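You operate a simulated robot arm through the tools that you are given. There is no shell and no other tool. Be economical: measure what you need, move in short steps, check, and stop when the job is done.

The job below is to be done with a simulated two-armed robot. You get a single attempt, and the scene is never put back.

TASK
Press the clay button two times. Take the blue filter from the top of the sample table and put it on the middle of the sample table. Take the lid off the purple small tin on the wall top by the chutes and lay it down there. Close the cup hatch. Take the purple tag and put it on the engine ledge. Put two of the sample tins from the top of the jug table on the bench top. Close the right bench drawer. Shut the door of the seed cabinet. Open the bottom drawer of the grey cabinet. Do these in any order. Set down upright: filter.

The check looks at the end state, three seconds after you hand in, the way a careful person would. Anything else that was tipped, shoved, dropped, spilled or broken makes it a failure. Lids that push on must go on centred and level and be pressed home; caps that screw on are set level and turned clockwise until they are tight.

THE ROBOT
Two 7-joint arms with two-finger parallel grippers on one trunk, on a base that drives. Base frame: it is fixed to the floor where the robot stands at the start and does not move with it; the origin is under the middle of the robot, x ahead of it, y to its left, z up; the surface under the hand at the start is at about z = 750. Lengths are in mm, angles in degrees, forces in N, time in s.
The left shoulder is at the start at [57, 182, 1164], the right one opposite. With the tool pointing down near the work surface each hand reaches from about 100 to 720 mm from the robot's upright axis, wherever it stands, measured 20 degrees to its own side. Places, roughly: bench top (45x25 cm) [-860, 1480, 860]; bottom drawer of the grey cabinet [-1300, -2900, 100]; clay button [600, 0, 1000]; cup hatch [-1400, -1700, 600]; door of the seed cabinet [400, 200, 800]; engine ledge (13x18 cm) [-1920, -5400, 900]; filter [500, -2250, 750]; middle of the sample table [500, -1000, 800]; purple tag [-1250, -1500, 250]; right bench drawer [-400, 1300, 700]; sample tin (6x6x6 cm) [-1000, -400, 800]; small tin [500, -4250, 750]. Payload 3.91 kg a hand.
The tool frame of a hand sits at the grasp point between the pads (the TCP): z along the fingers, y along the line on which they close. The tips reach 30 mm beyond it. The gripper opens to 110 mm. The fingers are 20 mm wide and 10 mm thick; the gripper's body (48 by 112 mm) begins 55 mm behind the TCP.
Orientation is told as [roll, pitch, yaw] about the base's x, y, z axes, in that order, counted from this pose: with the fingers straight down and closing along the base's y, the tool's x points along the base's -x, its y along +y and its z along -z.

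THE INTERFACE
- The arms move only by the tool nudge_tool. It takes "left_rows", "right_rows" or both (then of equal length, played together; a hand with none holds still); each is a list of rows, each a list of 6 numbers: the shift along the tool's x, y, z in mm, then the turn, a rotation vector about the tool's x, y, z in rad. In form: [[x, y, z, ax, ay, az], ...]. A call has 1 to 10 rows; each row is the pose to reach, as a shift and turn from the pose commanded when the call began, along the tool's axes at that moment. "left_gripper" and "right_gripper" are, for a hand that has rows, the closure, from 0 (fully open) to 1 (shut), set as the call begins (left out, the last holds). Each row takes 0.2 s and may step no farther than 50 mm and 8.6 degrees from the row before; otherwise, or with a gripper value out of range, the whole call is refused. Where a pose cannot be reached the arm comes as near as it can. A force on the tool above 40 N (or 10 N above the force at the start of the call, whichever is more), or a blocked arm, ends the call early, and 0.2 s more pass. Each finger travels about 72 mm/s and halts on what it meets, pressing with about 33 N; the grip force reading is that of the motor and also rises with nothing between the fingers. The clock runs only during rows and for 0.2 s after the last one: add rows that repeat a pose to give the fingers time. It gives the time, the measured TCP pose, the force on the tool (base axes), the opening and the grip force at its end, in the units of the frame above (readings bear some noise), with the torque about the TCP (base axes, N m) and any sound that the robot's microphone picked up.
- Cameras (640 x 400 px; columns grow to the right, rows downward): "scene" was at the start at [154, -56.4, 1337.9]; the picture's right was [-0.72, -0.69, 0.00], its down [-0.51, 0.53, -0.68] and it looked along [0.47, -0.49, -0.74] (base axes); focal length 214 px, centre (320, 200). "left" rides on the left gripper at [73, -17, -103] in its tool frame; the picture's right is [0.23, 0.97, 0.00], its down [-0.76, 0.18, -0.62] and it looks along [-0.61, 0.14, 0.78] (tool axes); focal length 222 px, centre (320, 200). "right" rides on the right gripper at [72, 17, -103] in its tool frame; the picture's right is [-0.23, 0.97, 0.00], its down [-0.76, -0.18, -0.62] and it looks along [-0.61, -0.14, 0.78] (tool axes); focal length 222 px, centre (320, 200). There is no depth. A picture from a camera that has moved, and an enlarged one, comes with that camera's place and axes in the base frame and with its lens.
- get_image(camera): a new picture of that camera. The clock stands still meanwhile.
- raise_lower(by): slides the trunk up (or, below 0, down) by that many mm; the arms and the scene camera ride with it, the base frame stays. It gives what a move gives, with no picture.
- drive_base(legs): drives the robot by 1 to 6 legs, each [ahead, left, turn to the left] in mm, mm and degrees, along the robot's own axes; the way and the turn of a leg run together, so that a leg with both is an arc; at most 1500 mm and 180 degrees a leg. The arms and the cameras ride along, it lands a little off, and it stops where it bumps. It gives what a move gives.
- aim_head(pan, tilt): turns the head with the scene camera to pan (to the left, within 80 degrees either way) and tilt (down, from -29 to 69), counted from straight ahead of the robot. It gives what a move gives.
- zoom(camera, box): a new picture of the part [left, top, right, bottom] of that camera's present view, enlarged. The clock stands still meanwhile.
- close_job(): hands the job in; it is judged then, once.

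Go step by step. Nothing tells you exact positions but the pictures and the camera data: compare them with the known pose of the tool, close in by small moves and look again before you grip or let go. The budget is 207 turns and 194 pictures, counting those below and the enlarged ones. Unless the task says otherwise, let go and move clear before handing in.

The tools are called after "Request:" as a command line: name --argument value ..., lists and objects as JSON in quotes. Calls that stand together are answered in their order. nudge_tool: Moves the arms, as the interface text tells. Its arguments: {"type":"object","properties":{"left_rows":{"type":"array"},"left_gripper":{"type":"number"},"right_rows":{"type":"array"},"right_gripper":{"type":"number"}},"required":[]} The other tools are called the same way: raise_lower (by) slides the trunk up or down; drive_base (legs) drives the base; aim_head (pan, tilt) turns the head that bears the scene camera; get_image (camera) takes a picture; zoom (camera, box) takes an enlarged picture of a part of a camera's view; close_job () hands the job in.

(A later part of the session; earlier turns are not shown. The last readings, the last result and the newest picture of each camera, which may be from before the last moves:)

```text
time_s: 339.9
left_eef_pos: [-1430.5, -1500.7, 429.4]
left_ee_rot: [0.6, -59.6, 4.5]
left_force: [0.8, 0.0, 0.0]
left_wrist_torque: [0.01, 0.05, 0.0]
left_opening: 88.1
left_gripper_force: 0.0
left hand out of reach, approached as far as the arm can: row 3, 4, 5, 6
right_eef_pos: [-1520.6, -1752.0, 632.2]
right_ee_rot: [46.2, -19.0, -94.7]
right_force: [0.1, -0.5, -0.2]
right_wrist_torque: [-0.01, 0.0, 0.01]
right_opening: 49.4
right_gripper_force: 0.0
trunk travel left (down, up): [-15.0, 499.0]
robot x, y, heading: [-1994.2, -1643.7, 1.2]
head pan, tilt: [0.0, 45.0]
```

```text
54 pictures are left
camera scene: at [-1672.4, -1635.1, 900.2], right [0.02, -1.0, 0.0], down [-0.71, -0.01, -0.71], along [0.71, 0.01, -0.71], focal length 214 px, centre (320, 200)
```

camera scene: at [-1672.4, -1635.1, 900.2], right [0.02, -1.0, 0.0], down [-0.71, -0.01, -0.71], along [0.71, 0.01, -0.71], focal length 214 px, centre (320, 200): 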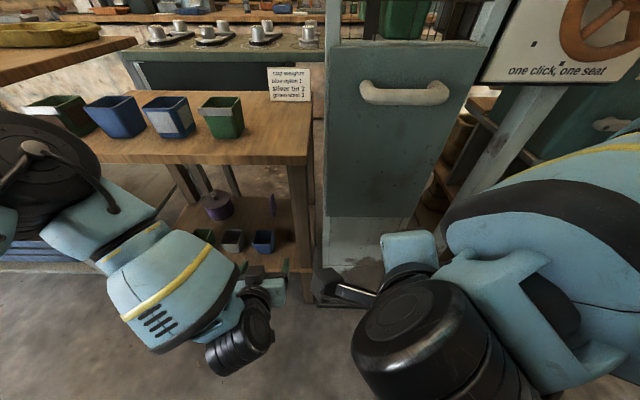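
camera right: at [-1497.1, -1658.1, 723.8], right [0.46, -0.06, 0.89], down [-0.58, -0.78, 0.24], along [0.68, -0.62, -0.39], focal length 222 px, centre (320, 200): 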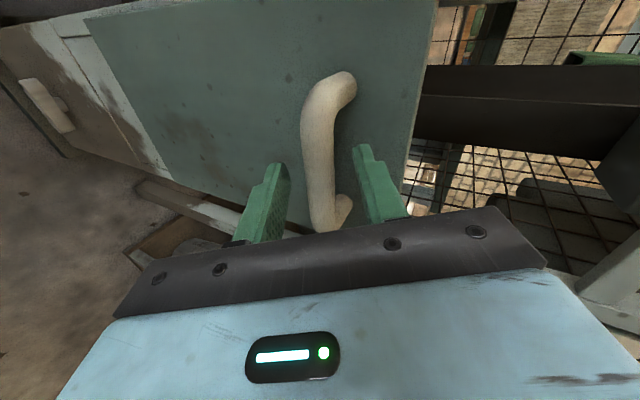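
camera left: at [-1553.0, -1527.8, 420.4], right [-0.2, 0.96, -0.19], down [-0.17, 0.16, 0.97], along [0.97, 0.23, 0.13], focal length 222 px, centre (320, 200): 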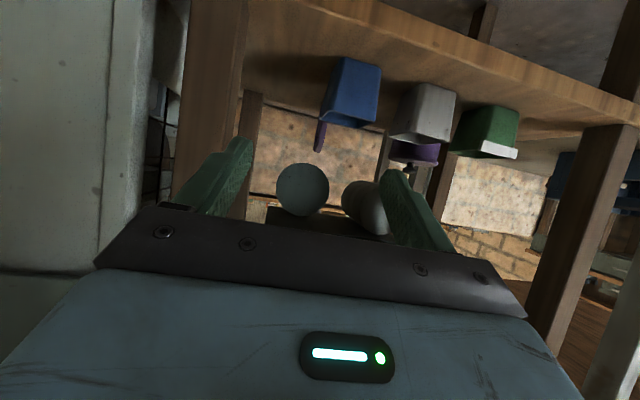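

Left hand is low enough to go under the table top. Align y and move forward in steps.

Request:
nudge_tool --left_rows '[[-12, 15, 20, 0, 0, -0.02], [-25, 30, 43, 0, 0, -0.04], [-37, 42, 64, 0, 0, -0.05], [-50, 52, 86, 0, 0, -0.05], [-50, 52, 86, 0, 0, -0.05]]' --left_gripper 0.45

Request:
drive_base --legs '[[70, 0, -1]]'

Request:
get_image --camera "left"

Request:
get_image --camera "scene"

```text
time_s: 341.1
left_eef_pos: [-1325.9, -1462.7, 447.2]
left_ee_rot: [-3.7, -59.0, 10.0]
left_force: [-0.7, -0.1, 0.2]
left_wrist_torque: [0.02, -0.01, 0.0]
left_opening: 60.6
left_gripper_force: 0.0
left hand out of reach, approached as far as the arm can: row 1, 2, 3, 4, 5
right_eef_pos: [-1520.5, -1751.7, 632.4]
right_ee_rot: [46.1, -19.2, -94.7]
right_force: [0.9, 0.1, -0.7]
right_wrist_torque: [0.02, 0.01, 0.0]
right_opening: 49.6
right_gripper_force: 0.0
trunk travel left (down, up): [-15.0, 499.0]
robot x, y, heading: [-1997.7, -1643.9, 1.0]
head pan, tilt: [0.0, 45.0]
```

```text
time_s: 342.1
left_eef_pos: [-1254.5, -1473.5, 445.9]
left_ee_rot: [-3.6, -59.0, 9.0]
left_force: [-0.5, -1.1, -0.3]
left_wrist_torque: [-0.01, -0.02, -0.01]
left_opening: 60.4
left_gripper_force: 0.1
right_eef_pos: [-1452.0, -1759.8, 632.3]
right_ee_rot: [46.2, -19.2, -95.6]
right_force: [-0.5, -1.1, -0.5]
right_wrist_torque: [0.0, 0.05, 0.02]
right_opening: 49.5
right_gripper_force: 0.0
trunk travel left (down, up): [-15.0, 499.0]
robot x, y, heading: [-1925.9, -1645.9, 0.3]
head pan, tilt: [0.0, 45.0]
```

```text
53 pictures are left
camera left: at [-1376.8, -1503.3, 438.1], right [-0.22, 0.95, -0.23], down [-0.16, 0.19, 0.97], along [0.96, 0.25, 0.11], focal length 222 px, centre (320, 200)
```

left: 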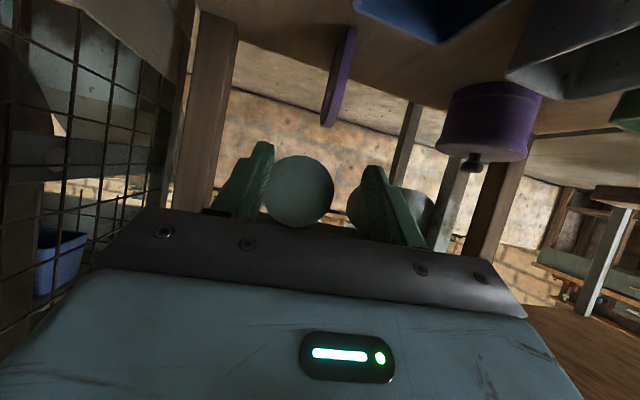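

```text
52 pictures are left
camera scene: at [-1602.4, -1640.0, 900.1], right [0.0, -1.0, 0.0], down [-0.71, 0.0, -0.71], along [0.71, 0.0, -0.71], focal length 214 px, centre (320, 200)
```

scene: 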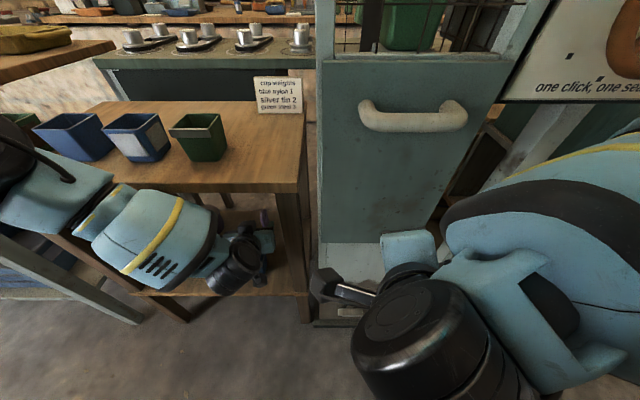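

The tag is almost straight ahead along the fingers. Advance in two stages.

Request:
nudge_tool --left_rows '[[2, 4, 35, 0, 0, 0], [4, 8, 70, 0, 0, 0], [6, 12, 105, 0, 0, 0], [7, 14, 130, 0, 0, 0], [7, 14, 130, 0, 0, 0]]'

Request:
get_image --camera "left"

```text
time_s: 343.5
left_eef_pos: [-1176.1, -1462.1, 418.1]
left_ee_rot: [-3.7, -60.3, 9.9]
left_force: [0.2, 0.8, 0.1]
left_wrist_torque: [0.03, 0.03, 0.0]
left_opening: 60.7
left_gripper_force: 0.0
left hand out of reach, approached as far as the arm can: row 2, 3, 4, 5
right_eef_pos: [-1465.9, -1757.9, 639.5]
right_ee_rot: [47.1, -18.8, -95.5]
right_force: [0.6, 0.5, 0.1]
right_wrist_torque: [-0.01, -0.01, -0.02]
right_opening: 49.8
right_gripper_force: 0.1
trunk travel left (down, up): [-15.0, 499.0]
robot x, y, heading: [-1930.9, -1642.4, 0.7]
head pan, tilt: [0.0, 45.0]
stopped in row 5 (left hand): the arm was blocked; the commanded pose is now the measured one
```

```text
51 pictures are left
camera left: at [-1297.6, -1492.0, 407.0], right [-0.22, 0.95, -0.23], down [-0.19, 0.19, 0.96], along [0.96, 0.26, 0.14], focal length 222 px, centre (320, 200)
```

left: 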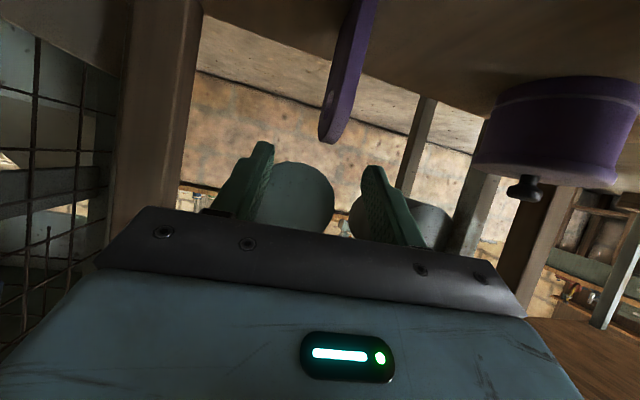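

Request:
get_image --camera "scene"

```text
50 pictures are left
camera scene: at [-1621.9, -1640.3, 905.6], right [0.01, -1.0, 0.0], down [-0.69, -0.01, -0.72], along [0.72, 0.01, -0.69], focal length 214 px, centre (320, 200)
```

scene: 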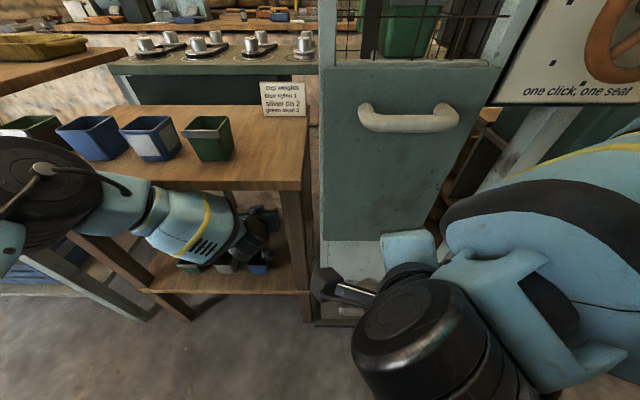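

The left elbow is pressing the table edge because the arm is too bent. Retract, back the base up, and reach with a straighter arm.

Request:
nudge_tool --left_rows '[[0, 0, -30, 0, 0, 0], [0, 0, -60, 0, 0, 0], [0, 0, -85, 0, 0, 0], [0, 0, -85, 0, 0, 0]]'

Request:
drive_base --legs '[[-65, 0, 0]]'

Request:
nudge_tool --left_rows '[[0, 3, 35, 0, 0, 0], [0, 6, 70, 0, 0, 0], [0, 9, 105, 0, 0, 0], [0, 12, 140, 0, 0, 0], [0, 12, 140, 0, 0, 0]]'

Request:
get_image --camera "scene"

Request:
get_image --camera "left"

```text
time_s: 344.5
left_eef_pos: [-1239.0, -1466.7, 445.2]
left_ee_rot: [-3.3, -59.2, 9.6]
left_force: [-0.2, -0.4, -0.4]
left_wrist_torque: [0.01, 0.01, 0.01]
left_opening: 60.0
left_gripper_force: 0.0
right_eef_pos: [-1451.2, -1757.3, 631.0]
right_ee_rot: [46.0, -19.0, -95.4]
right_force: [-0.4, -0.2, 0.8]
right_wrist_torque: [0.01, 0.02, 0.0]
right_opening: 49.5
right_gripper_force: 0.0
trunk travel left (down, up): [-15.0, 499.0]
robot x, y, heading: [-1928.8, -1647.8, 0.4]
head pan, tilt: [0.0, 45.0]
```

```text
time_s: 345.5
left_eef_pos: [-1305.1, -1468.4, 443.6]
left_ee_rot: [-3.4, -59.1, 9.4]
left_force: [0.1, -0.2, 0.2]
left_wrist_torque: [-0.01, 0.01, -0.01]
left_opening: 60.4
left_gripper_force: 0.0
right_eef_pos: [-1517.7, -1756.6, 630.8]
right_ee_rot: [46.1, -19.1, -95.4]
right_force: [-0.4, -0.5, -1.0]
right_wrist_torque: [-0.02, 0.01, 0.0]
right_opening: 49.8
right_gripper_force: 0.1
trunk travel left (down, up): [-15.0, 499.0]
robot x, y, heading: [-1993.1, -1645.3, 0.4]
head pan, tilt: [0.0, 45.0]
```

```text
time_s: 346.7
left_eef_pos: [-1185.8, -1445.5, 371.7]
left_ee_rot: [-3.3, -59.1, 9.3]
left_force: [0.3, -0.5, -0.5]
left_wrist_torque: [-0.02, -0.03, 0.03]
left_opening: 60.6
left_gripper_force: 0.1
right_eef_pos: [-1518.2, -1758.0, 630.7]
right_ee_rot: [46.1, -19.0, -95.5]
right_force: [-0.4, -0.6, 0.7]
right_wrist_torque: [0.01, 0.01, -0.03]
right_opening: 49.6
right_gripper_force: 0.2
trunk travel left (down, up): [-15.0, 499.0]
robot x, y, heading: [-1990.5, -1641.3, 0.1]
head pan, tilt: [0.0, 45.0]
```

```text
49 pictures are left
camera scene: at [-1669.3, -1638.9, 900.2], right [0.01, -1.0, 0.0], down [-0.71, -0.01, -0.71], along [0.71, 0.01, -0.71], focal length 214 px, centre (320, 200)
```

scene: 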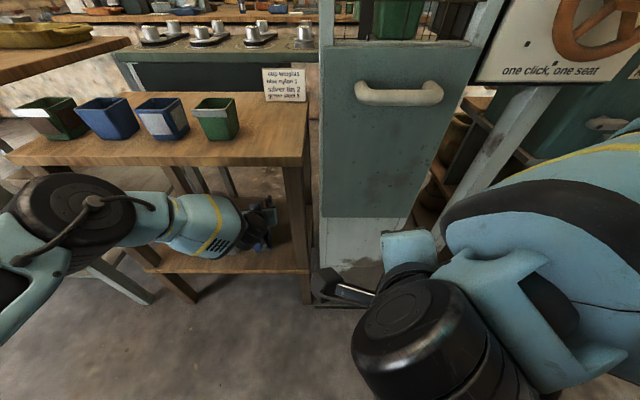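

```text
48 pictures are left
camera left: at [-1307.6, -1475.6, 362.8], right [-0.22, 0.95, -0.22], down [-0.17, 0.19, 0.97], along [0.96, 0.26, 0.12], focal length 222 px, centre (320, 200)
```

left: 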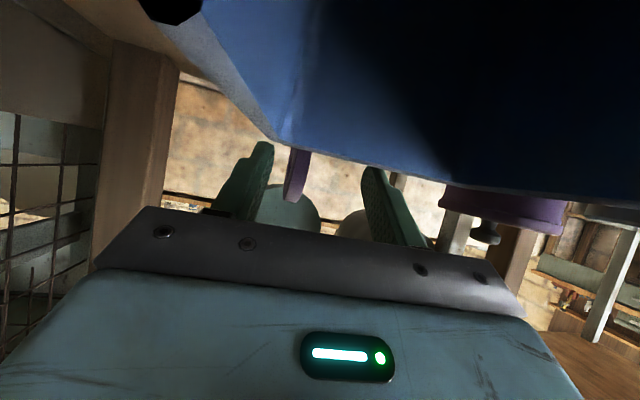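

The arm tracks now, but the camera box under the hand would come close to the blue bin's rim (z≈355). I'll raise slightly, steepen the tilt to ~50° and yaw a bit, so it passes above.

Request:
nudge_tool --left_rows '[[-7, -2, -9, -0.03, 0.05, -0.016], [-10, -3, -18, -0.06, 0.1, -0.033], [-10, -3, -18, -0.086, 0.154, -0.05], [-10, -3, -18, -0.086, 0.154, -0.05]]'

Request:
get_image --camera "left"

```text
time_s: 347.7
left_eef_pos: [-1196.9, -1449.0, 389.9]
left_ee_rot: [-2.0, -50.2, 13.6]
left_force: [0.8, 0.0, -0.3]
left_wrist_torque: [0.0, -0.02, 0.02]
left_opening: 60.3
left_gripper_force: 0.1
right_eef_pos: [-1518.3, -1757.5, 631.6]
right_ee_rot: [46.1, -19.1, -95.5]
right_force: [0.0, -1.3, 0.1]
right_wrist_torque: [-0.01, 0.01, -0.01]
right_opening: 49.6
right_gripper_force: 0.0
trunk travel left (down, up): [-15.0, 499.0]
robot x, y, heading: [-1995.5, -1642.6, 0.2]
head pan, tilt: [0.0, 45.0]
```

```text
47 pictures are left
camera left: at [-1314.7, -1490.7, 400.4], right [-0.35, 0.92, -0.19], down [-0.03, 0.2, 0.98], along [0.94, 0.35, -0.04], focal length 222 px, centre (320, 200)
```

left: 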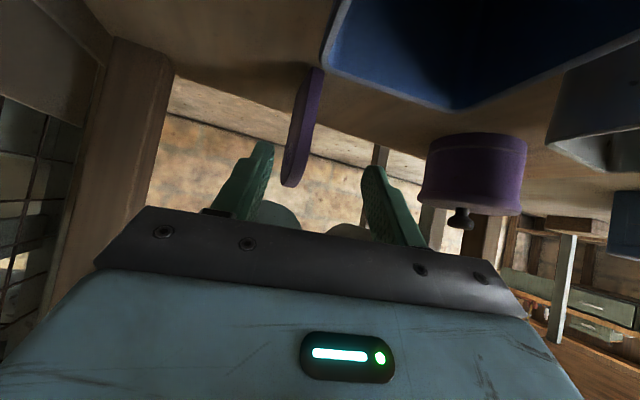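

Good view: the bin rim (~z 340) is cleared by the camera. Tag at ≈(-1080, -1442), top z≈380. Advance to straddle its top.

Request:
nudge_tool --left_rows '[[-18, -7, 22, 0, 0, 0], [-34, -14, 48, 0, 0, 0], [-45, -20, 70, 0, 0, 0], [-45, -20, 83, 0, 0, 0], [-45, -20, 83, 0, 0, 0]]'

Request:
get_image --camera "left"

```text
time_s: 348.9
left_eef_pos: [-1113.9, -1448.5, 378.7]
left_ee_rot: [-1.9, -50.2, 13.7]
left_force: [0.1, 0.6, 0.1]
left_wrist_torque: [0.01, 0.0, 0.01]
left_opening: 60.6
left_gripper_force: 0.1
left hand out of reach, approached as far as the arm can: row 3, 4, 5
right_eef_pos: [-1518.6, -1757.9, 631.9]
right_ee_rot: [46.1, -19.1, -95.5]
right_force: [-0.1, -0.1, -0.7]
right_wrist_torque: [0.02, 0.04, -0.01]
right_opening: 49.2
right_gripper_force: 0.0
trunk travel left (down, up): [-15.0, 499.0]
robot x, y, heading: [-1991.4, -1642.0, 0.3]
head pan, tilt: [0.0, 45.0]
```

```text
46 pictures are left
camera left: at [-1231.5, -1491.4, 389.0], right [-0.35, 0.92, -0.2], down [-0.03, 0.2, 0.98], along [0.94, 0.35, -0.04], focal length 222 px, centre (320, 200)
```

left: 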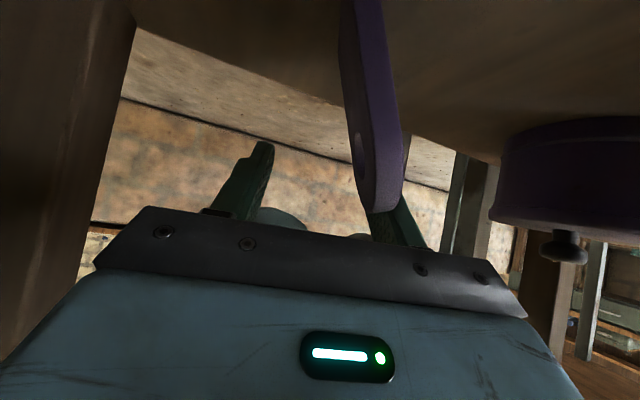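

Re-triangulating: the tag is nearer than thought, at ≈(-1185, -1466), z 326–390; my hand overshot and is above it (no contact felt). Raise a little, centre laterally and move back so the fingers straddle it.

Request:
nudge_tool --left_rows '[[-11, 2, -22, 0, 0, 0], [-8, -20, -26, 0, 0, 0], [4, -16, -40, 0, 0, 0], [16, -11, -55, 0, 0, 0], [30, -6, -71, 0, 0, 0], [44, 0, -88, 0, 0, 0], [44, 0, -88, 0, 0, 0]]'

Request:
get_image --camera "left"

Request:
zoom --camera "scene" --box '[180, 160, 320, 290]'

```text
time_s: 350.5
left_eef_pos: [-1206.9, -1468.0, 401.4]
left_ee_rot: [-1.8, -50.3, 13.8]
left_force: [-0.2, -0.9, 0.7]
left_wrist_torque: [0.02, -0.01, 0.03]
left_opening: 60.2
left_gripper_force: 0.1
right_eef_pos: [-1518.0, -1757.1, 633.0]
right_ee_rot: [46.1, -19.0, -95.5]
right_force: [-0.5, 0.1, -0.2]
right_wrist_torque: [0.0, -0.01, -0.03]
right_opening: 49.3
right_gripper_force: 0.0
trunk travel left (down, up): [-15.0, 499.0]
robot x, y, heading: [-1993.6, -1645.0, 0.3]
head pan, tilt: [0.0, 45.0]
```

```text
45 pictures are left
camera left: at [-1325.9, -1509.9, 412.3], right [-0.35, 0.92, -0.2], down [-0.03, 0.2, 0.98], along [0.94, 0.35, -0.04], focal length 222 px, centre (320, 200)
```

left: 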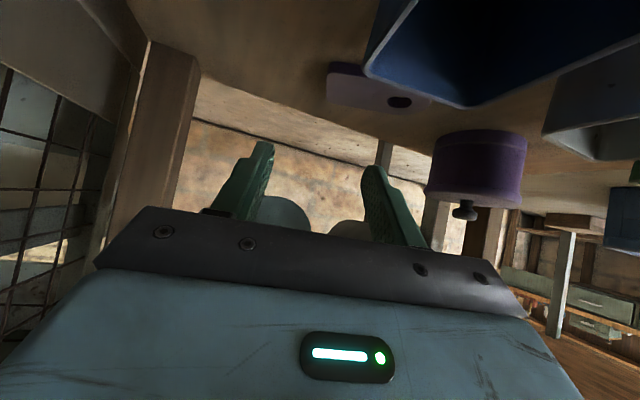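

```text
3.08 times, centred on (250, 225) of scene
camera zoom: at [-1669.3, -1638.9, 900.2], right [0.01, -1.0, 0.0], down [-0.71, -0.01, -0.71], along [0.71, 0.01, -0.71], focal length 660 px, centre (535, 123)
```

zoom: 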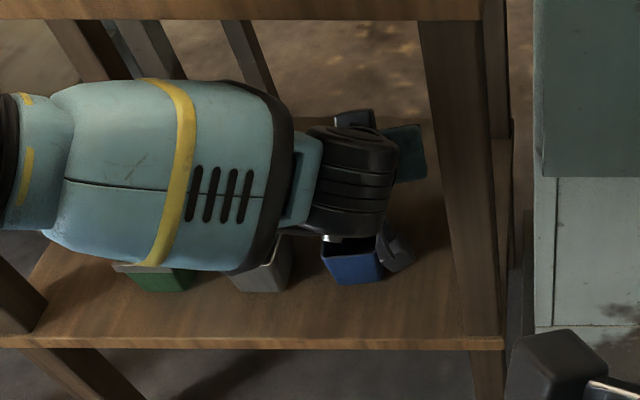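

The tag got tipped and now lies flat on the shelf at ≈(-1202, -1443, 331), long side nearly along y. It's the item to take anyway; I'll grasp it from above across its length with a steeper hand.

Request:
nudge_tool --left_rows '[[-6, 0, -6, -0.04, 0.058, -0.033], [-6, 0, -6, -0.08, 0.116, -0.066], [-6, 0, -6, -0.12, 0.175, -0.1], [-6, 0, -6, -0.12, 0.175, -0.1]]' --left_gripper 0.2

Request:
get_image --camera "left"

```text
time_s: 351.5
left_eef_pos: [-1207.7, -1468.6, 409.6]
left_ee_rot: [-0.5, -40.1, 21.5]
left_force: [-0.7, 0.7, -1.6]
left_wrist_torque: [0.01, -0.01, -0.02]
left_opening: 87.9
left_gripper_force: 0.1
right_eef_pos: [-1517.0, -1757.0, 631.8]
right_ee_rot: [46.2, -19.1, -95.5]
right_force: [0.4, 0.3, 0.2]
right_wrist_torque: [0.0, -0.02, 0.01]
right_opening: 49.7
right_gripper_force: 0.0
trunk travel left (down, up): [-15.0, 499.0]
robot x, y, heading: [-1996.1, -1645.2, 0.3]
head pan, tilt: [0.0, 45.0]
```

```text
43 pictures are left
camera left: at [-1314.7, -1527.1, 442.2], right [-0.51, 0.84, -0.15], down [0.1, 0.24, 0.97], along [0.85, 0.48, -0.21], focal length 222 px, centre (320, 200)
```

left: 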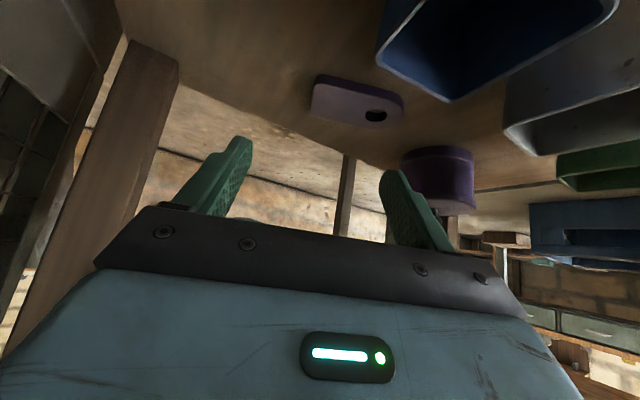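

Both views agree: tag at (-1201, -1445, ~333). Descend around it.

Request:
nudge_tool --left_rows '[[9, 10, 9, 0, 0, 0], [18, 20, 18, 0, 0, 0], [27, 20, 27, 0, 0, 0], [32, 20, 33, 0, 0, 0], [35, 20, 36, 0, 0, 0], [35, 20, 36, 0, 0, 0]]'

Request:
get_image --camera "left"

```text
time_s: 352.9
left_eef_pos: [-1218.7, -1451.7, 358.7]
left_ee_rot: [-0.5, -40.0, 21.4]
left_force: [-0.5, -0.1, -0.8]
left_wrist_torque: [-0.01, -0.01, -0.01]
left_opening: 88.4
left_gripper_force: 0.0
right_eef_pos: [-1518.1, -1758.2, 631.9]
right_ee_rot: [46.2, -19.0, -95.5]
right_force: [0.9, -0.3, 0.0]
right_wrist_torque: [0.02, -0.02, 0.0]
right_opening: 49.6
right_gripper_force: 0.1
trunk travel left (down, up): [-15.0, 499.0]
robot x, y, heading: [-1991.4, -1638.0, 0.7]
head pan, tilt: [0.0, 45.0]
```

```text
42 pictures are left
camera left: at [-1325.1, -1510.1, 391.2], right [-0.51, 0.85, -0.15], down [0.1, 0.24, 0.97], along [0.85, 0.48, -0.21], focal length 222 px, centre (320, 200)
```

left: 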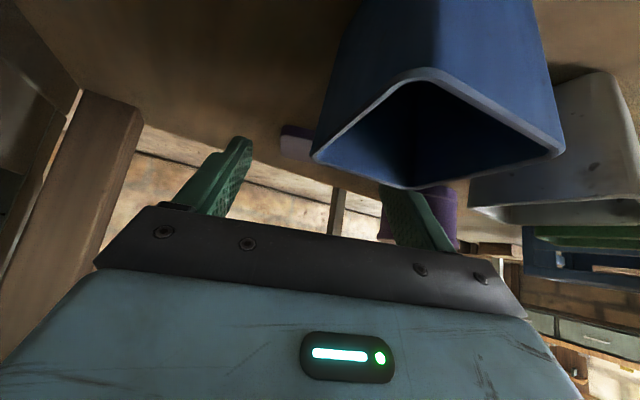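

Fingers are around the tag (right end hidden behind the bin). Close.

Request:
nudge_tool --left_rows '[[0, 0, 2, 0, 0, 0], [0, 0, 2, 0, 0, 0], [0, 0, 2, 0, 0, 0], [0, 0, 2, 0, 0, 0]]' --left_gripper 0.9

Request:
get_image --camera "left"

```text
time_s: 353.9
left_eef_pos: [-1217.2, -1450.6, 356.8]
left_ee_rot: [-0.5, -40.0, 21.4]
left_force: [-0.5, 0.3, -0.4]
left_wrist_torque: [0.01, 0.01, 0.01]
left_opening: 11.0
left_gripper_force: 0.1
right_eef_pos: [-1516.8, -1758.2, 631.7]
right_ee_rot: [46.1, -19.0, -95.5]
right_force: [-0.2, 0.3, 0.1]
right_wrist_torque: [0.01, -0.01, 0.01]
right_opening: 49.7
right_gripper_force: 0.0
trunk travel left (down, up): [-15.0, 499.0]
robot x, y, heading: [-1993.6, -1642.9, 0.4]
head pan, tilt: [0.0, 45.0]
```

```text
41 pictures are left
camera left: at [-1323.8, -1509.7, 389.9], right [-0.51, 0.85, -0.15], down [0.1, 0.24, 0.97], along [0.85, 0.48, -0.21], focal length 222 px, centre (320, 200)
```

left: 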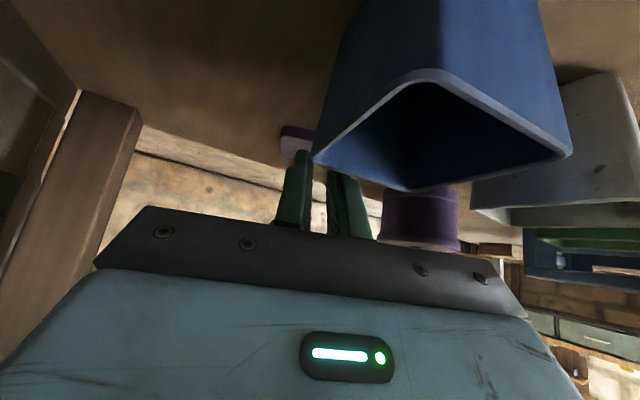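

Missed: the fingers closed above the tag, so it lies lower. Open again and advance along the fingers until touching the shelf.

Request:
nudge_tool --left_rows '[[0, 0, 0, 0, 0, 0], [0, 0, 0, 0, 0, 0], [0, 0, 0, 0, 0, 0]]' --left_gripper 0.2

Request:
nudge_tool --left_rows '[[-2, 2, 8, 0, 0, 0], [-3, 3, 15, 0, 0, 0], [-4, 3, 21, 0, 0, 0], [-4, 3, 21, 0, 0, 0]]'

Request:
get_image --camera "left"

```text
time_s: 354.7
left_eef_pos: [-1216.9, -1450.5, 358.0]
left_ee_rot: [-0.5, -40.1, 21.4]
left_force: [0.5, 0.4, 0.2]
left_wrist_torque: [-0.01, 0.0, -0.02]
left_opening: 88.0
left_gripper_force: 0.0
right_eef_pos: [-1518.3, -1758.4, 631.5]
right_ee_rot: [46.1, -19.1, -95.5]
right_force: [-1.1, 0.6, 0.0]
right_wrist_torque: [-0.02, -0.02, -0.01]
right_opening: 49.5
right_gripper_force: 0.1
trunk travel left (down, up): [-15.0, 499.0]
robot x, y, heading: [-1994.8, -1639.6, 0.6]
head pan, tilt: [0.0, 45.0]
```

```text
time_s: 355.7
left_eef_pos: [-1202.4, -1442.8, 343.4]
left_ee_rot: [-0.6, -40.0, 21.4]
left_force: [-0.4, -0.6, -0.7]
left_wrist_torque: [-0.02, -0.02, 0.02]
left_opening: 87.8
left_gripper_force: 0.2
right_eef_pos: [-1518.4, -1758.6, 631.8]
right_ee_rot: [46.1, -19.1, -95.5]
right_force: [0.0, 0.0, 0.9]
right_wrist_torque: [-0.01, -0.03, 0.0]
right_opening: 49.4
right_gripper_force: 0.1
trunk travel left (down, up): [-15.0, 499.0]
robot x, y, heading: [-1992.2, -1640.3, 0.4]
head pan, tilt: [0.0, 45.0]
```

```text
40 pictures are left
camera left: at [-1309.3, -1501.1, 376.3], right [-0.51, 0.85, -0.15], down [0.1, 0.24, 0.97], along [0.85, 0.48, -0.21], focal length 222 px, centre (320, 200)
```

left: 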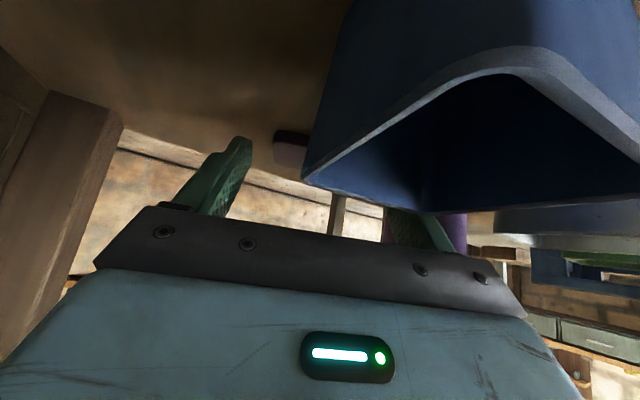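

Still no contact. Keep advancing gently until the shelf is felt.

Request:
nudge_tool --left_rows '[[2, 0, 3, 0, 0, 0], [4, 0, 6, 0, 0, 0], [6, 0, 9, 0, 0, 0], [8, 0, 11, 0, 0, 0]]'

```text
time_s: 356.7
left_eef_pos: [-1202.2, -1441.0, 331.1]
left_ee_rot: [-0.6, -40.2, 21.5]
left_force: [-1.2, 0.5, 4.3]
left_wrist_torque: [0.09, 0.29, -0.04]
left_opening: 87.8
left_gripper_force: 0.1
right_eef_pos: [-1517.4, -1757.6, 630.9]
right_ee_rot: [46.1, -19.1, -95.5]
right_force: [-0.7, 0.2, -0.4]
right_wrist_torque: [0.02, 0.02, 0.01]
right_opening: 49.4
right_gripper_force: 0.1
trunk travel left (down, up): [-15.0, 499.0]
robot x, y, heading: [-1995.2, -1639.9, 0.4]
head pan, tilt: [0.0, 45.0]
```

Shelf contact at tip z≈305. The tag centre is ~10 mm further ahead; slide forward and close.

Request:
nudge_tool --left_rows '[[-5, 0, 2, 0, 0, 0], [-10, 1, 6, 0, 0, 0], [-10, 1, 6, 0, 0, 0]]'

Request:
nudge_tool --left_rows '[[0, 0, 0, 0, 0, 0], [0, 0, 0, 0, 0, 0], [0, 0, 0, 0, 0, 0], [0, 0, 0, 0, 0, 0]]' --left_gripper 0.9

```text
time_s: 357.5
left_eef_pos: [-1191.5, -1436.3, 331.6]
left_ee_rot: [-0.5, -40.0, 21.5]
left_force: [-0.6, 0.0, 0.8]
left_wrist_torque: [0.06, 0.0, 0.0]
left_opening: 88.2
left_gripper_force: 0.0
right_eef_pos: [-1517.1, -1758.1, 629.9]
right_ee_rot: [46.0, -19.1, -95.4]
right_force: [0.8, 0.3, -0.6]
right_wrist_torque: [-0.01, 0.02, -0.01]
right_opening: 49.3
right_gripper_force: 0.1
trunk travel left (down, up): [-15.0, 499.0]
robot x, y, heading: [-1990.2, -1641.6, 0.7]
head pan, tilt: [0.0, 45.0]
```

```text
time_s: 358.5
left_eef_pos: [-1191.3, -1437.7, 331.3]
left_ee_rot: [-0.6, -39.9, 21.5]
left_force: [0.0, 0.1, -0.1]
left_wrist_torque: [-0.05, 0.02, 0.0]
left_opening: 74.4
left_gripper_force: 32.3
right_eef_pos: [-1517.6, -1757.6, 631.1]
right_ee_rot: [46.1, -19.0, -95.6]
right_force: [0.1, -0.2, -0.5]
right_wrist_torque: [0.03, 0.01, 0.0]
right_opening: 49.4
right_gripper_force: 0.2
trunk travel left (down, up): [-15.0, 499.0]
robot x, y, heading: [-1987.8, -1644.0, 0.4]
head pan, tilt: [0.0, 45.0]
```

Gripped something 74 mm wide. Lift slightly and look.

Request:
nudge_tool --left_rows '[[-13, 0, -15, 0, 0, 0], [-26, 0, -31, 0, 0, 0], [-39, 0, -46, 0, 0, 0]]'

Request:
get_image --camera "left"

Request:
zoom --camera "scene" --box '[180, 160, 320, 290]'

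```text
time_s: 359.3
left_eef_pos: [-1190.1, -1436.7, 391.4]
left_ee_rot: [-0.5, -40.1, 21.4]
left_force: [-0.2, -0.3, -0.8]
left_wrist_torque: [0.02, -0.03, 0.01]
left_opening: 74.5
left_gripper_force: 33.2
right_eef_pos: [-1517.8, -1758.2, 632.0]
right_ee_rot: [46.1, -19.1, -95.5]
right_force: [-0.5, -0.1, 0.6]
right_wrist_torque: [-0.01, -0.03, -0.02]
right_opening: 49.4
right_gripper_force: 0.0
trunk travel left (down, up): [-15.0, 499.0]
robot x, y, heading: [-1996.9, -1639.8, -0.0]
head pan, tilt: [0.0, 45.0]
```

```text
39 pictures are left
camera left: at [-1297.7, -1495.4, 424.9], right [-0.51, 0.85, -0.15], down [0.1, 0.24, 0.97], along [0.85, 0.48, -0.21], focal length 222 px, centre (320, 200)
```

left: 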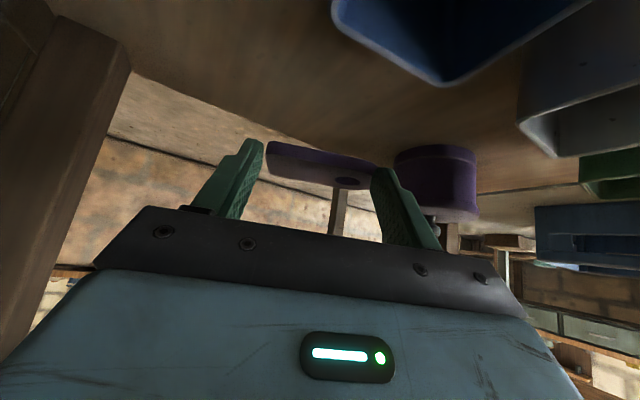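

```text
3.08 times, centred on (250, 225) of scene
camera zoom: at [-1669.3, -1638.9, 900.2], right [0.01, -1.0, 0.0], down [-0.71, -0.01, -0.71], along [0.71, 0.01, -0.71], focal length 660 px, centre (535, 123)
```

zoom: 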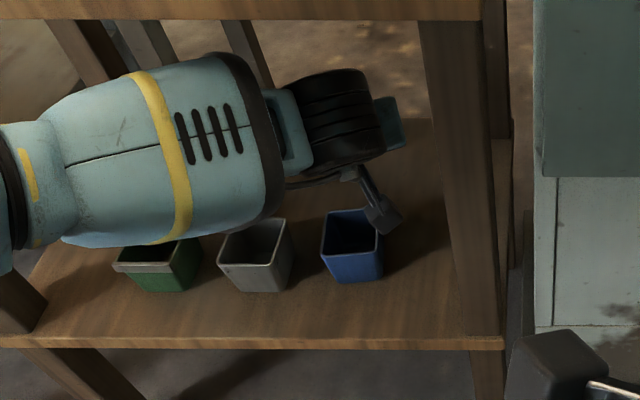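

The tag is held securely, bins stand in place. Back out with the base, keeping the height.

Request:
drive_base --legs '[[-150, 0, 0]]'

Request:
nudge_tool --left_rows '[[28, 15, -24, 0, 0, 0], [50, 27, -45, 0, 0, 0], [71, 37, -60, 0, 0, 0], [71, 37, -60, 0, 0, 0]]'

Request:
get_image --camera "scene"

```text
time_s: 360.7
left_eef_pos: [-1340.5, -1438.1, 392.7]
left_ee_rot: [-0.5, -40.0, 21.4]
left_force: [0.1, -0.2, -0.5]
left_wrist_torque: [0.01, 0.0, 0.01]
left_opening: 74.2
left_gripper_force: 33.0
right_eef_pos: [-1667.1, -1759.2, 631.3]
right_ee_rot: [46.1, -19.1, -95.4]
right_force: [-0.2, -0.8, -0.7]
right_wrist_torque: [-0.01, 0.0, 0.01]
right_opening: 49.3
right_gripper_force: 0.1
trunk travel left (down, up): [-15.0, 499.0]
robot x, y, heading: [-2144.3, -1641.4, 0.3]
head pan, tilt: [0.0, 45.0]
```

```text
time_s: 361.7
left_eef_pos: [-1439.8, -1437.4, 392.0]
left_ee_rot: [-0.6, -40.0, 21.4]
left_force: [-0.3, 0.5, -0.2]
left_wrist_torque: [0.0, 0.0, -0.01]
left_opening: 74.4
left_gripper_force: 33.1
right_eef_pos: [-1667.0, -1758.3, 631.9]
right_ee_rot: [46.1, -19.2, -95.4]
right_force: [-0.6, -0.1, 0.7]
right_wrist_torque: [0.02, -0.01, 0.02]
right_opening: 49.7
right_gripper_force: 0.0
trunk travel left (down, up): [-15.0, 499.0]
robot x, y, heading: [-2140.8, -1644.1, 0.4]
head pan, tilt: [0.0, 45.0]
```

```text
37 pictures are left
camera scene: at [-1818.0, -1639.9, 900.2], right [0.01, -1.0, 0.0], down [-0.71, -0.01, -0.71], along [0.71, 0.01, -0.71], focal length 214 px, centre (320, 200)
```

scene: 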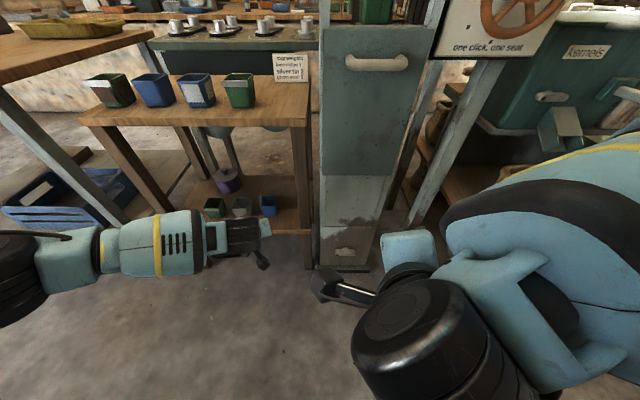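

Back a bit more, then raise the trunk and tuck the hands.

Request:
drive_base --legs '[[-70, 0, 0]]'

Request:
raise_lower --by 400

Request:
nudge_tool --left_rows '[[28, 12, -30, 0, 0.05, 0], [56, 24, -60, 0, 0.12, 0], [84, 36, -90, 0, 0.24, 0], [112, 48, -120, 0, 0.36, 0], [130, 58, -150, 0, 0.48, 0], [150, 68, -180, 0, 0.6, 0], [160, 78, -200, 0, 0.69, 0]]' --right_rows '[[0, 0, -30, 0.14, 0, 0], [0, 0, -60, 0.28, 0, 0], [0, 0, -90, 0.42, 0, 0], [0, 0, -120, 0.56, 0, 0], [0, 0, -140, 0.7, 0, 0], [0, 0, -160, 0.8, 0, 0], [0, 0, -160, 0.8, 0, 0]]'

Request:
get_image --camera "scene"

```text
time_s: 362.8
left_eef_pos: [-1500.0, -1438.0, 388.4]
left_ee_rot: [-0.5, -39.7, 21.2]
left_force: [-0.1, -0.5, -0.5]
left_wrist_torque: [0.0, 0.04, 0.03]
left_opening: 74.4
left_gripper_force: 32.6
right_eef_pos: [-1726.1, -1760.5, 628.5]
right_ee_rot: [45.7, -19.1, -95.6]
right_force: [0.0, 0.7, 0.2]
right_wrist_torque: [0.01, 0.0, -0.04]
right_opening: 49.5
right_gripper_force: 0.1
trunk travel left (down, up): [-15.0, 499.0]
robot x, y, heading: [-2204.1, -1644.0, -0.0]
head pan, tilt: [0.0, 45.0]
stopped in leg 1: the robot was blocked; the commanded pose is now the measured one
```

```text
time_s: 366.6
left_eef_pos: [-1503.2, -1438.0, 791.4]
left_ee_rot: [-0.5, -40.0, 21.3]
left_force: [0.6, -0.3, 0.2]
left_wrist_torque: [0.01, 0.01, 0.0]
left_opening: 74.6
left_gripper_force: 32.8
right_eef_pos: [-1730.0, -1760.0, 1030.8]
right_ee_rot: [46.1, -19.1, -95.5]
right_force: [1.1, 0.1, 0.3]
right_wrist_torque: [-0.03, 0.02, -0.01]
right_opening: 49.6
right_gripper_force: 0.0
trunk travel left (down, up): [-415.0, 99.0]
robot x, y, heading: [-2205.5, -1644.4, 0.3]
head pan, tilt: [0.0, 45.0]
```

```text
time_s: 368.2
left_eef_pos: [-1766.1, -1455.1, 842.3]
left_ee_rot: [-0.4, -0.4, 20.9]
left_force: [0.4, 0.1, -0.9]
left_wrist_torque: [-0.02, -0.04, 0.0]
left_opening: 74.4
left_gripper_force: 32.7
right_eef_pos: [-1842.6, -1713.0, 1136.2]
right_ee_rot: [0.2, -19.1, -95.6]
right_force: [0.9, -0.2, 1.0]
right_wrist_torque: [0.02, -0.03, -0.02]
right_opening: 50.0
right_gripper_force: 0.1
trunk travel left (down, up): [-415.0, 99.0]
robot x, y, heading: [-2204.3, -1645.2, 0.1]
head pan, tilt: [0.0, 45.0]
```

```text
36 pictures are left
camera scene: at [-2018.6, -1641.9, 1329.3], right [0.01, -1.0, 0.0], down [-0.71, 0.0, -0.71], along [0.71, 0.0, -0.71], focal length 214 px, centre (320, 200)
```

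scene: 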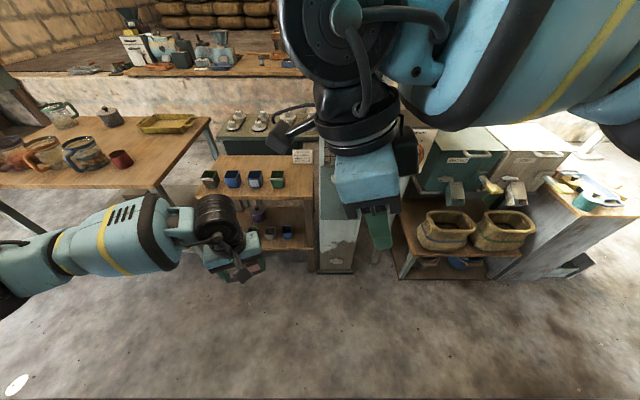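

Move off the cabinet behind, re-level the right hand to the side.

Request:
drive_base --legs '[[150, 0, 0]]'

Request:
nudge_tool --right_rows '[[-40, 0, 0, 0, 0, -0.1], [-80, 0, 0, 0, 0, -0.245], [-120, 0, 0, 0, 0, -0.39], [-155, 0, 0, 0, 0, -0.535], [-155, 0, 0, 0, 0, -0.68], [-155, 0, 0, 0, 0, -0.825], [-155, 0, 0, 0, 0, -0.97], [-155, 0, 0, 0, 0, -1.115], [-155, 0, 0, 0, 0, -1.26], [-155, 0, 0, 0, 0, -1.405]]' --left_rows '[[0, 0, -30, 0, 0, 0.06], [0, 0, -60, 0, 0, 0.12], [0, 0, -90, 0, 0, 0.18], [0, 0, -120, 0, 0, 0.24], [0, 0, -150, 0, 0, 0.3], [0, 0, -180, 0, 0, 0.36], [0, 0, -210, 0, 0, 0.36], [0, 0, -240, 0, 0, 0.36], [0, 0, -240, 0, 0, 0.36], [0, 0, -240, 0, 0, 0.36]]'

Request:
drive_base --legs '[[0, 0, -90], [0, -100, 0], [1300, 0, 0], [1200, 0, 0]]'

Request:
aim_head --pan 0 --tilt 22

Request:
get_image --camera "scene"

```text
time_s: 369.6
left_eef_pos: [-1614.6, -1455.9, 842.3]
left_ee_rot: [-0.4, -0.5, 21.0]
left_force: [-0.1, -0.1, -0.6]
left_wrist_torque: [0.0, 0.01, 0.03]
left_opening: 74.4
left_gripper_force: 33.1
right_eef_pos: [-1692.2, -1711.8, 1136.4]
right_ee_rot: [0.1, -19.1, -95.6]
right_force: [0.6, -1.1, -0.2]
right_wrist_torque: [0.01, 0.05, 0.0]
right_opening: 49.5
right_gripper_force: 0.0
trunk travel left (down, up): [-415.0, 99.0]
robot x, y, heading: [-2053.5, -1638.8, 0.2]
head pan, tilt: [0.0, 45.0]
```

```text
time_s: 371.8
left_eef_pos: [-1618.8, -1454.4, 1082.8]
left_ee_rot: [-0.3, -0.6, 0.3]
left_force: [0.4, 0.6, -0.4]
left_wrist_torque: [-0.02, 0.01, -0.02]
left_opening: 74.6
left_gripper_force: 32.7
right_eef_pos: [-1706.0, -1857.4, 1186.9]
right_ee_rot: [-18.7, -3.3, -14.4]
right_force: [-0.3, 0.3, 1.0]
right_wrist_torque: [0.01, 0.0, 0.02]
right_opening: 49.5
right_gripper_force: 0.1
trunk travel left (down, up): [-415.0, 99.0]
robot x, y, heading: [-2055.7, -1641.5, 0.3]
head pan, tilt: [0.0, 45.0]
```

```text
time_s: 388.9
left_eef_pos: [-1915.1, -4560.4, 1081.4]
left_ee_rot: [-0.2, -0.6, -89.1]
left_force: [0.1, -0.3, -0.3]
left_wrist_torque: [-0.01, 0.0, -0.02]
left_opening: 74.4
left_gripper_force: 33.1
right_eef_pos: [-2319.6, -4478.0, 1186.2]
right_ee_rot: [-18.8, -3.3, -103.8]
right_force: [0.2, -0.7, 0.1]
right_wrist_torque: [0.01, 0.03, 0.0]
right_opening: 49.4
right_gripper_force: 0.1
trunk travel left (down, up): [-415.0, 99.0]
robot x, y, heading: [-2108.5, -4126.5, -89.0]
head pan, tilt: [0.0, 45.0]
```

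```text
time_s: 389.7
left_eef_pos: [-1915.1, -4561.5, 1082.6]
left_ee_rot: [-0.2, -0.6, -89.0]
left_force: [-0.2, -0.4, -0.2]
left_wrist_torque: [-0.01, -0.02, 0.01]
left_opening: 74.4
left_gripper_force: 32.9
right_eef_pos: [-2317.9, -4477.7, 1187.0]
right_ee_rot: [-18.9, -3.3, -103.8]
right_force: [0.7, 0.8, -0.5]
right_wrist_torque: [0.02, 0.0, 0.0]
right_opening: 49.5
right_gripper_force: 0.0
trunk travel left (down, up): [-415.0, 99.0]
robot x, y, heading: [-2108.5, -4124.7, -88.8]
head pan, tilt: [0.0, 22.0]
```

```text
35 pictures are left
camera scene: at [-2107.5, -4325.2, 1364.7], right [-1.0, -0.02, 0.0], down [-0.01, 0.38, -0.93], along [0.02, -0.93, -0.38], focal length 214 px, centre (320, 200)
```

scene: 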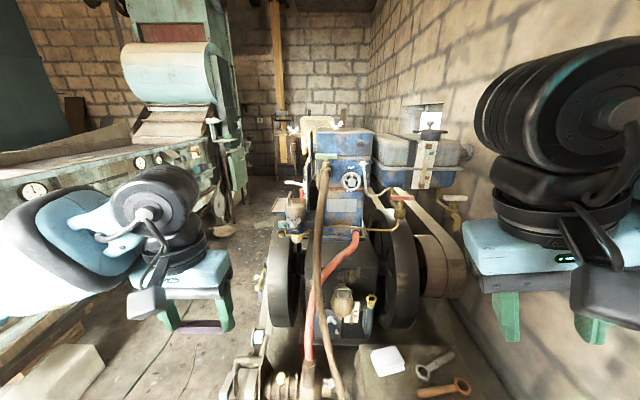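

Request:
zoom --camera "scene" --box '[230, 100, 440, 260]'

Request:
zoom --camera "scene" --box '[210, 240, 470, 400]'

```text
2.50 times, centred on (335, 180) of scene
camera zoom: at [-2107.5, -4325.2, 1364.7], right [-1.0, -0.02, 0.0], down [-0.01, 0.38, -0.93], along [0.02, -0.93, -0.38], focal length 536 px, centre (282, 250)
```

zoom: 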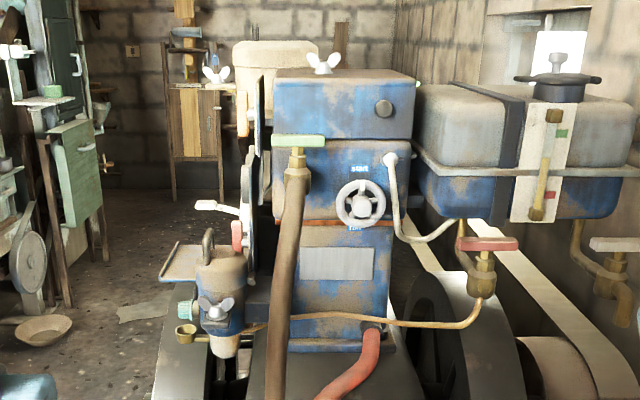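

```text
2.46 times, centred on (340, 320) of scene
camera zoom: at [-2107.5, -4325.2, 1364.7], right [-1.0, -0.02, 0.0], down [-0.01, 0.38, -0.93], along [0.02, -0.93, -0.38], focal length 528 px, centre (271, -95)
```

zoom: 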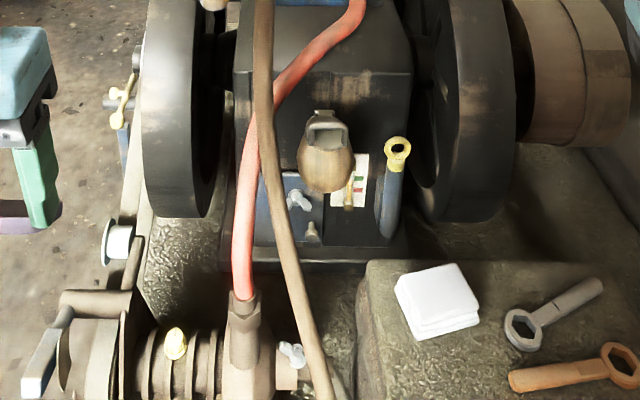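

The ledge looks like the small plate on the engine's east side, ≈(-1880, -5374, 900). Shift east to see the lane beside the engine.

Request:
drive_base --legs '[[0, 600, -1]]'

Request:
aim_head --pan -10 --tilt 35

Request:
get_image --camera "scene"

```text
time_s: 395.4
left_eef_pos: [-1330.4, -4560.5, 1082.7]
left_ee_rot: [-0.3, -0.6, -90.1]
left_force: [0.5, -0.2, -0.7]
left_wrist_torque: [0.02, -0.02, -0.01]
left_opening: 74.5
left_gripper_force: 32.4
right_eef_pos: [-1732.2, -4469.9, 1187.8]
right_ee_rot: [-18.8, -3.3, -104.8]
right_force: [0.3, 0.5, -0.5]
right_wrist_torque: [-0.02, 0.0, -0.02]
right_opening: 49.3
right_gripper_force: 0.1
trunk travel left (down, up): [-415.0, 99.0]
robot x, y, heading: [-1515.3, -4120.6, -90.3]
head pan, tilt: [0.0, 22.0]
```

```text
time_s: 396.2
left_eef_pos: [-1330.8, -4560.1, 1081.9]
left_ee_rot: [0.0, -0.6, -90.2]
left_force: [0.6, 0.0, -0.8]
left_wrist_torque: [0.0, 0.04, -0.04]
left_opening: 74.5
left_gripper_force: 33.2
right_eef_pos: [-1733.6, -4470.2, 1187.2]
right_ee_rot: [-18.7, -3.3, -104.9]
right_force: [0.9, -0.4, -0.1]
right_wrist_torque: [0.02, -0.01, 0.02]
right_opening: 49.4
right_gripper_force: 0.1
trunk travel left (down, up): [-415.0, 99.0]
robot x, y, heading: [-1518.2, -4122.7, -90.3]
head pan, tilt: [-10.0, 35.0]
```

```text
32 pictures are left
camera scene: at [-1533.5, -4314.5, 1344.2], right [-0.98, 0.18, 0.0], down [0.1, 0.56, -0.82], along [-0.14, -0.81, -0.57], focal length 214 px, centre (320, 200)
```

scene: 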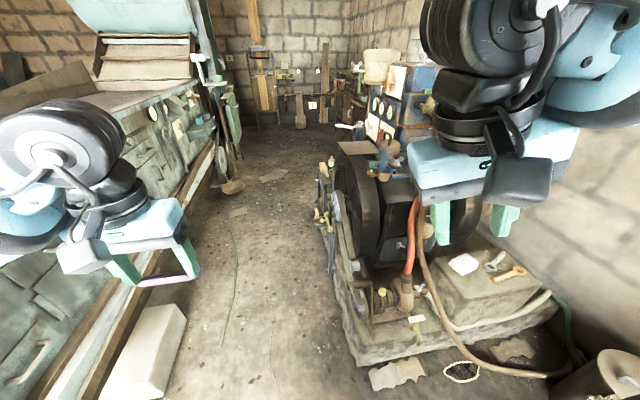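

The ledge is at ≈(-1899, -5290, 943), with a clear lane to its east. Drive in and face west.

Request:
drive_base --legs '[[0, 250, 0], [1020, 0, 0], [0, 0, -90]]'

Request:
aim_head --pan 5 --tilt 35

Request:
get_image --camera "scene"

```text
time_s: 407.6
left_eef_pos: [-1714.4, -5323.7, 1082.4]
left_ee_rot: [-0.1, -0.5, 179.8]
left_force: [-0.1, -0.7, -0.8]
left_wrist_torque: [-0.01, 0.01, 0.03]
left_opening: 74.7
left_gripper_force: 32.9
right_eef_pos: [-1621.8, -4921.2, 1186.1]
right_ee_rot: [-18.8, -3.3, 164.9]
right_force: [1.0, -0.4, -0.3]
right_wrist_torque: [0.0, 0.03, 0.04]
right_opening: 49.6
right_gripper_force: 0.0
trunk travel left (down, up): [-415.0, 99.0]
robot x, y, heading: [-1275.0, -5139.3, 179.6]
head pan, tilt: [-10.0, 35.0]
```

```text
time_s: 408.4
left_eef_pos: [-1713.7, -5323.6, 1082.0]
left_ee_rot: [-0.2, -0.6, 179.8]
left_force: [-0.6, 0.6, 0.1]
left_wrist_torque: [0.02, 0.0, -0.01]
left_opening: 74.5
left_gripper_force: 32.9
right_eef_pos: [-1622.3, -4920.5, 1186.5]
right_ee_rot: [-18.8, -3.3, 165.0]
right_force: [0.2, -0.5, -0.2]
right_wrist_torque: [-0.02, 0.0, 0.0]
right_opening: 49.3
right_gripper_force: 0.0
trunk travel left (down, up): [-415.0, 99.0]
robot x, y, heading: [-1271.7, -5140.7, 179.5]
head pan, tilt: [5.0, 35.0]
```

```text
31 pictures are left
camera scene: at [-1472.0, -5145.1, 1344.1], right [-0.08, 1.0, 0.0], down [0.57, 0.05, -0.82], along [-0.82, -0.07, -0.57], focal length 214 px, centre (320, 200)
```

scene: 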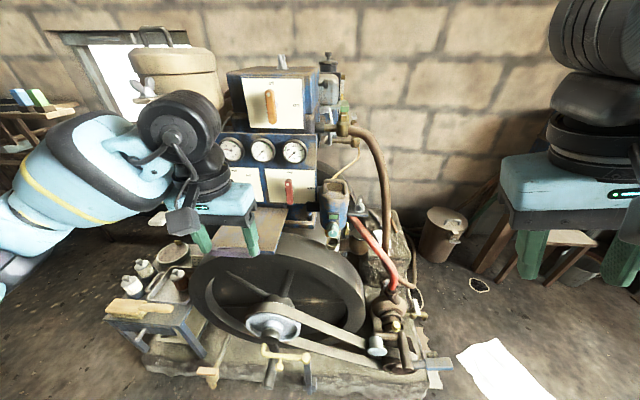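

Request:
get_image --camera "left"

Request:
zoom --camera "scene" --box '[180, 140, 360, 280]'

```text
30 pictures are left
camera left: at [-1639.0, -5307.1, 1184.0], right [0.22, -0.97, -0.01], down [-0.76, -0.18, 0.63], along [-0.62, -0.14, -0.78], focal length 222 px, centre (320, 200)
```

left: 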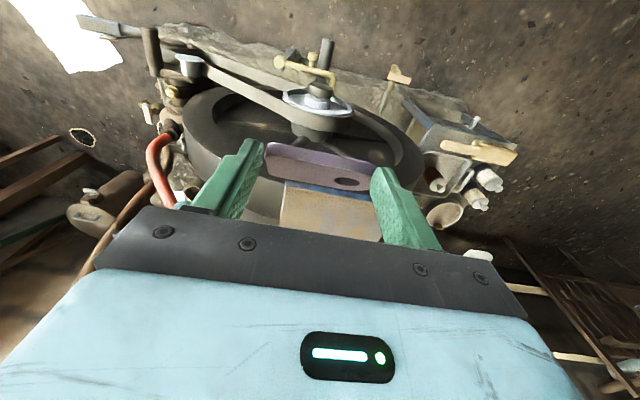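

```text
2.86 times, centred on (270, 210) of scene
camera zoom: at [-1472.0, -5145.1, 1344.1], right [-0.08, 1.0, 0.0], down [0.57, 0.05, -0.82], along [-0.82, -0.07, -0.57], focal length 613 px, centre (463, 171)
```

zoom: 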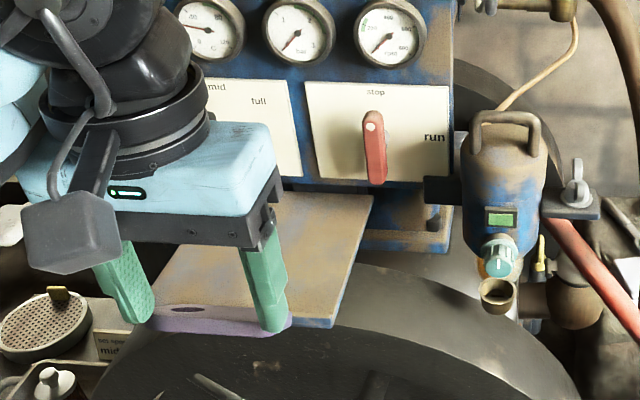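

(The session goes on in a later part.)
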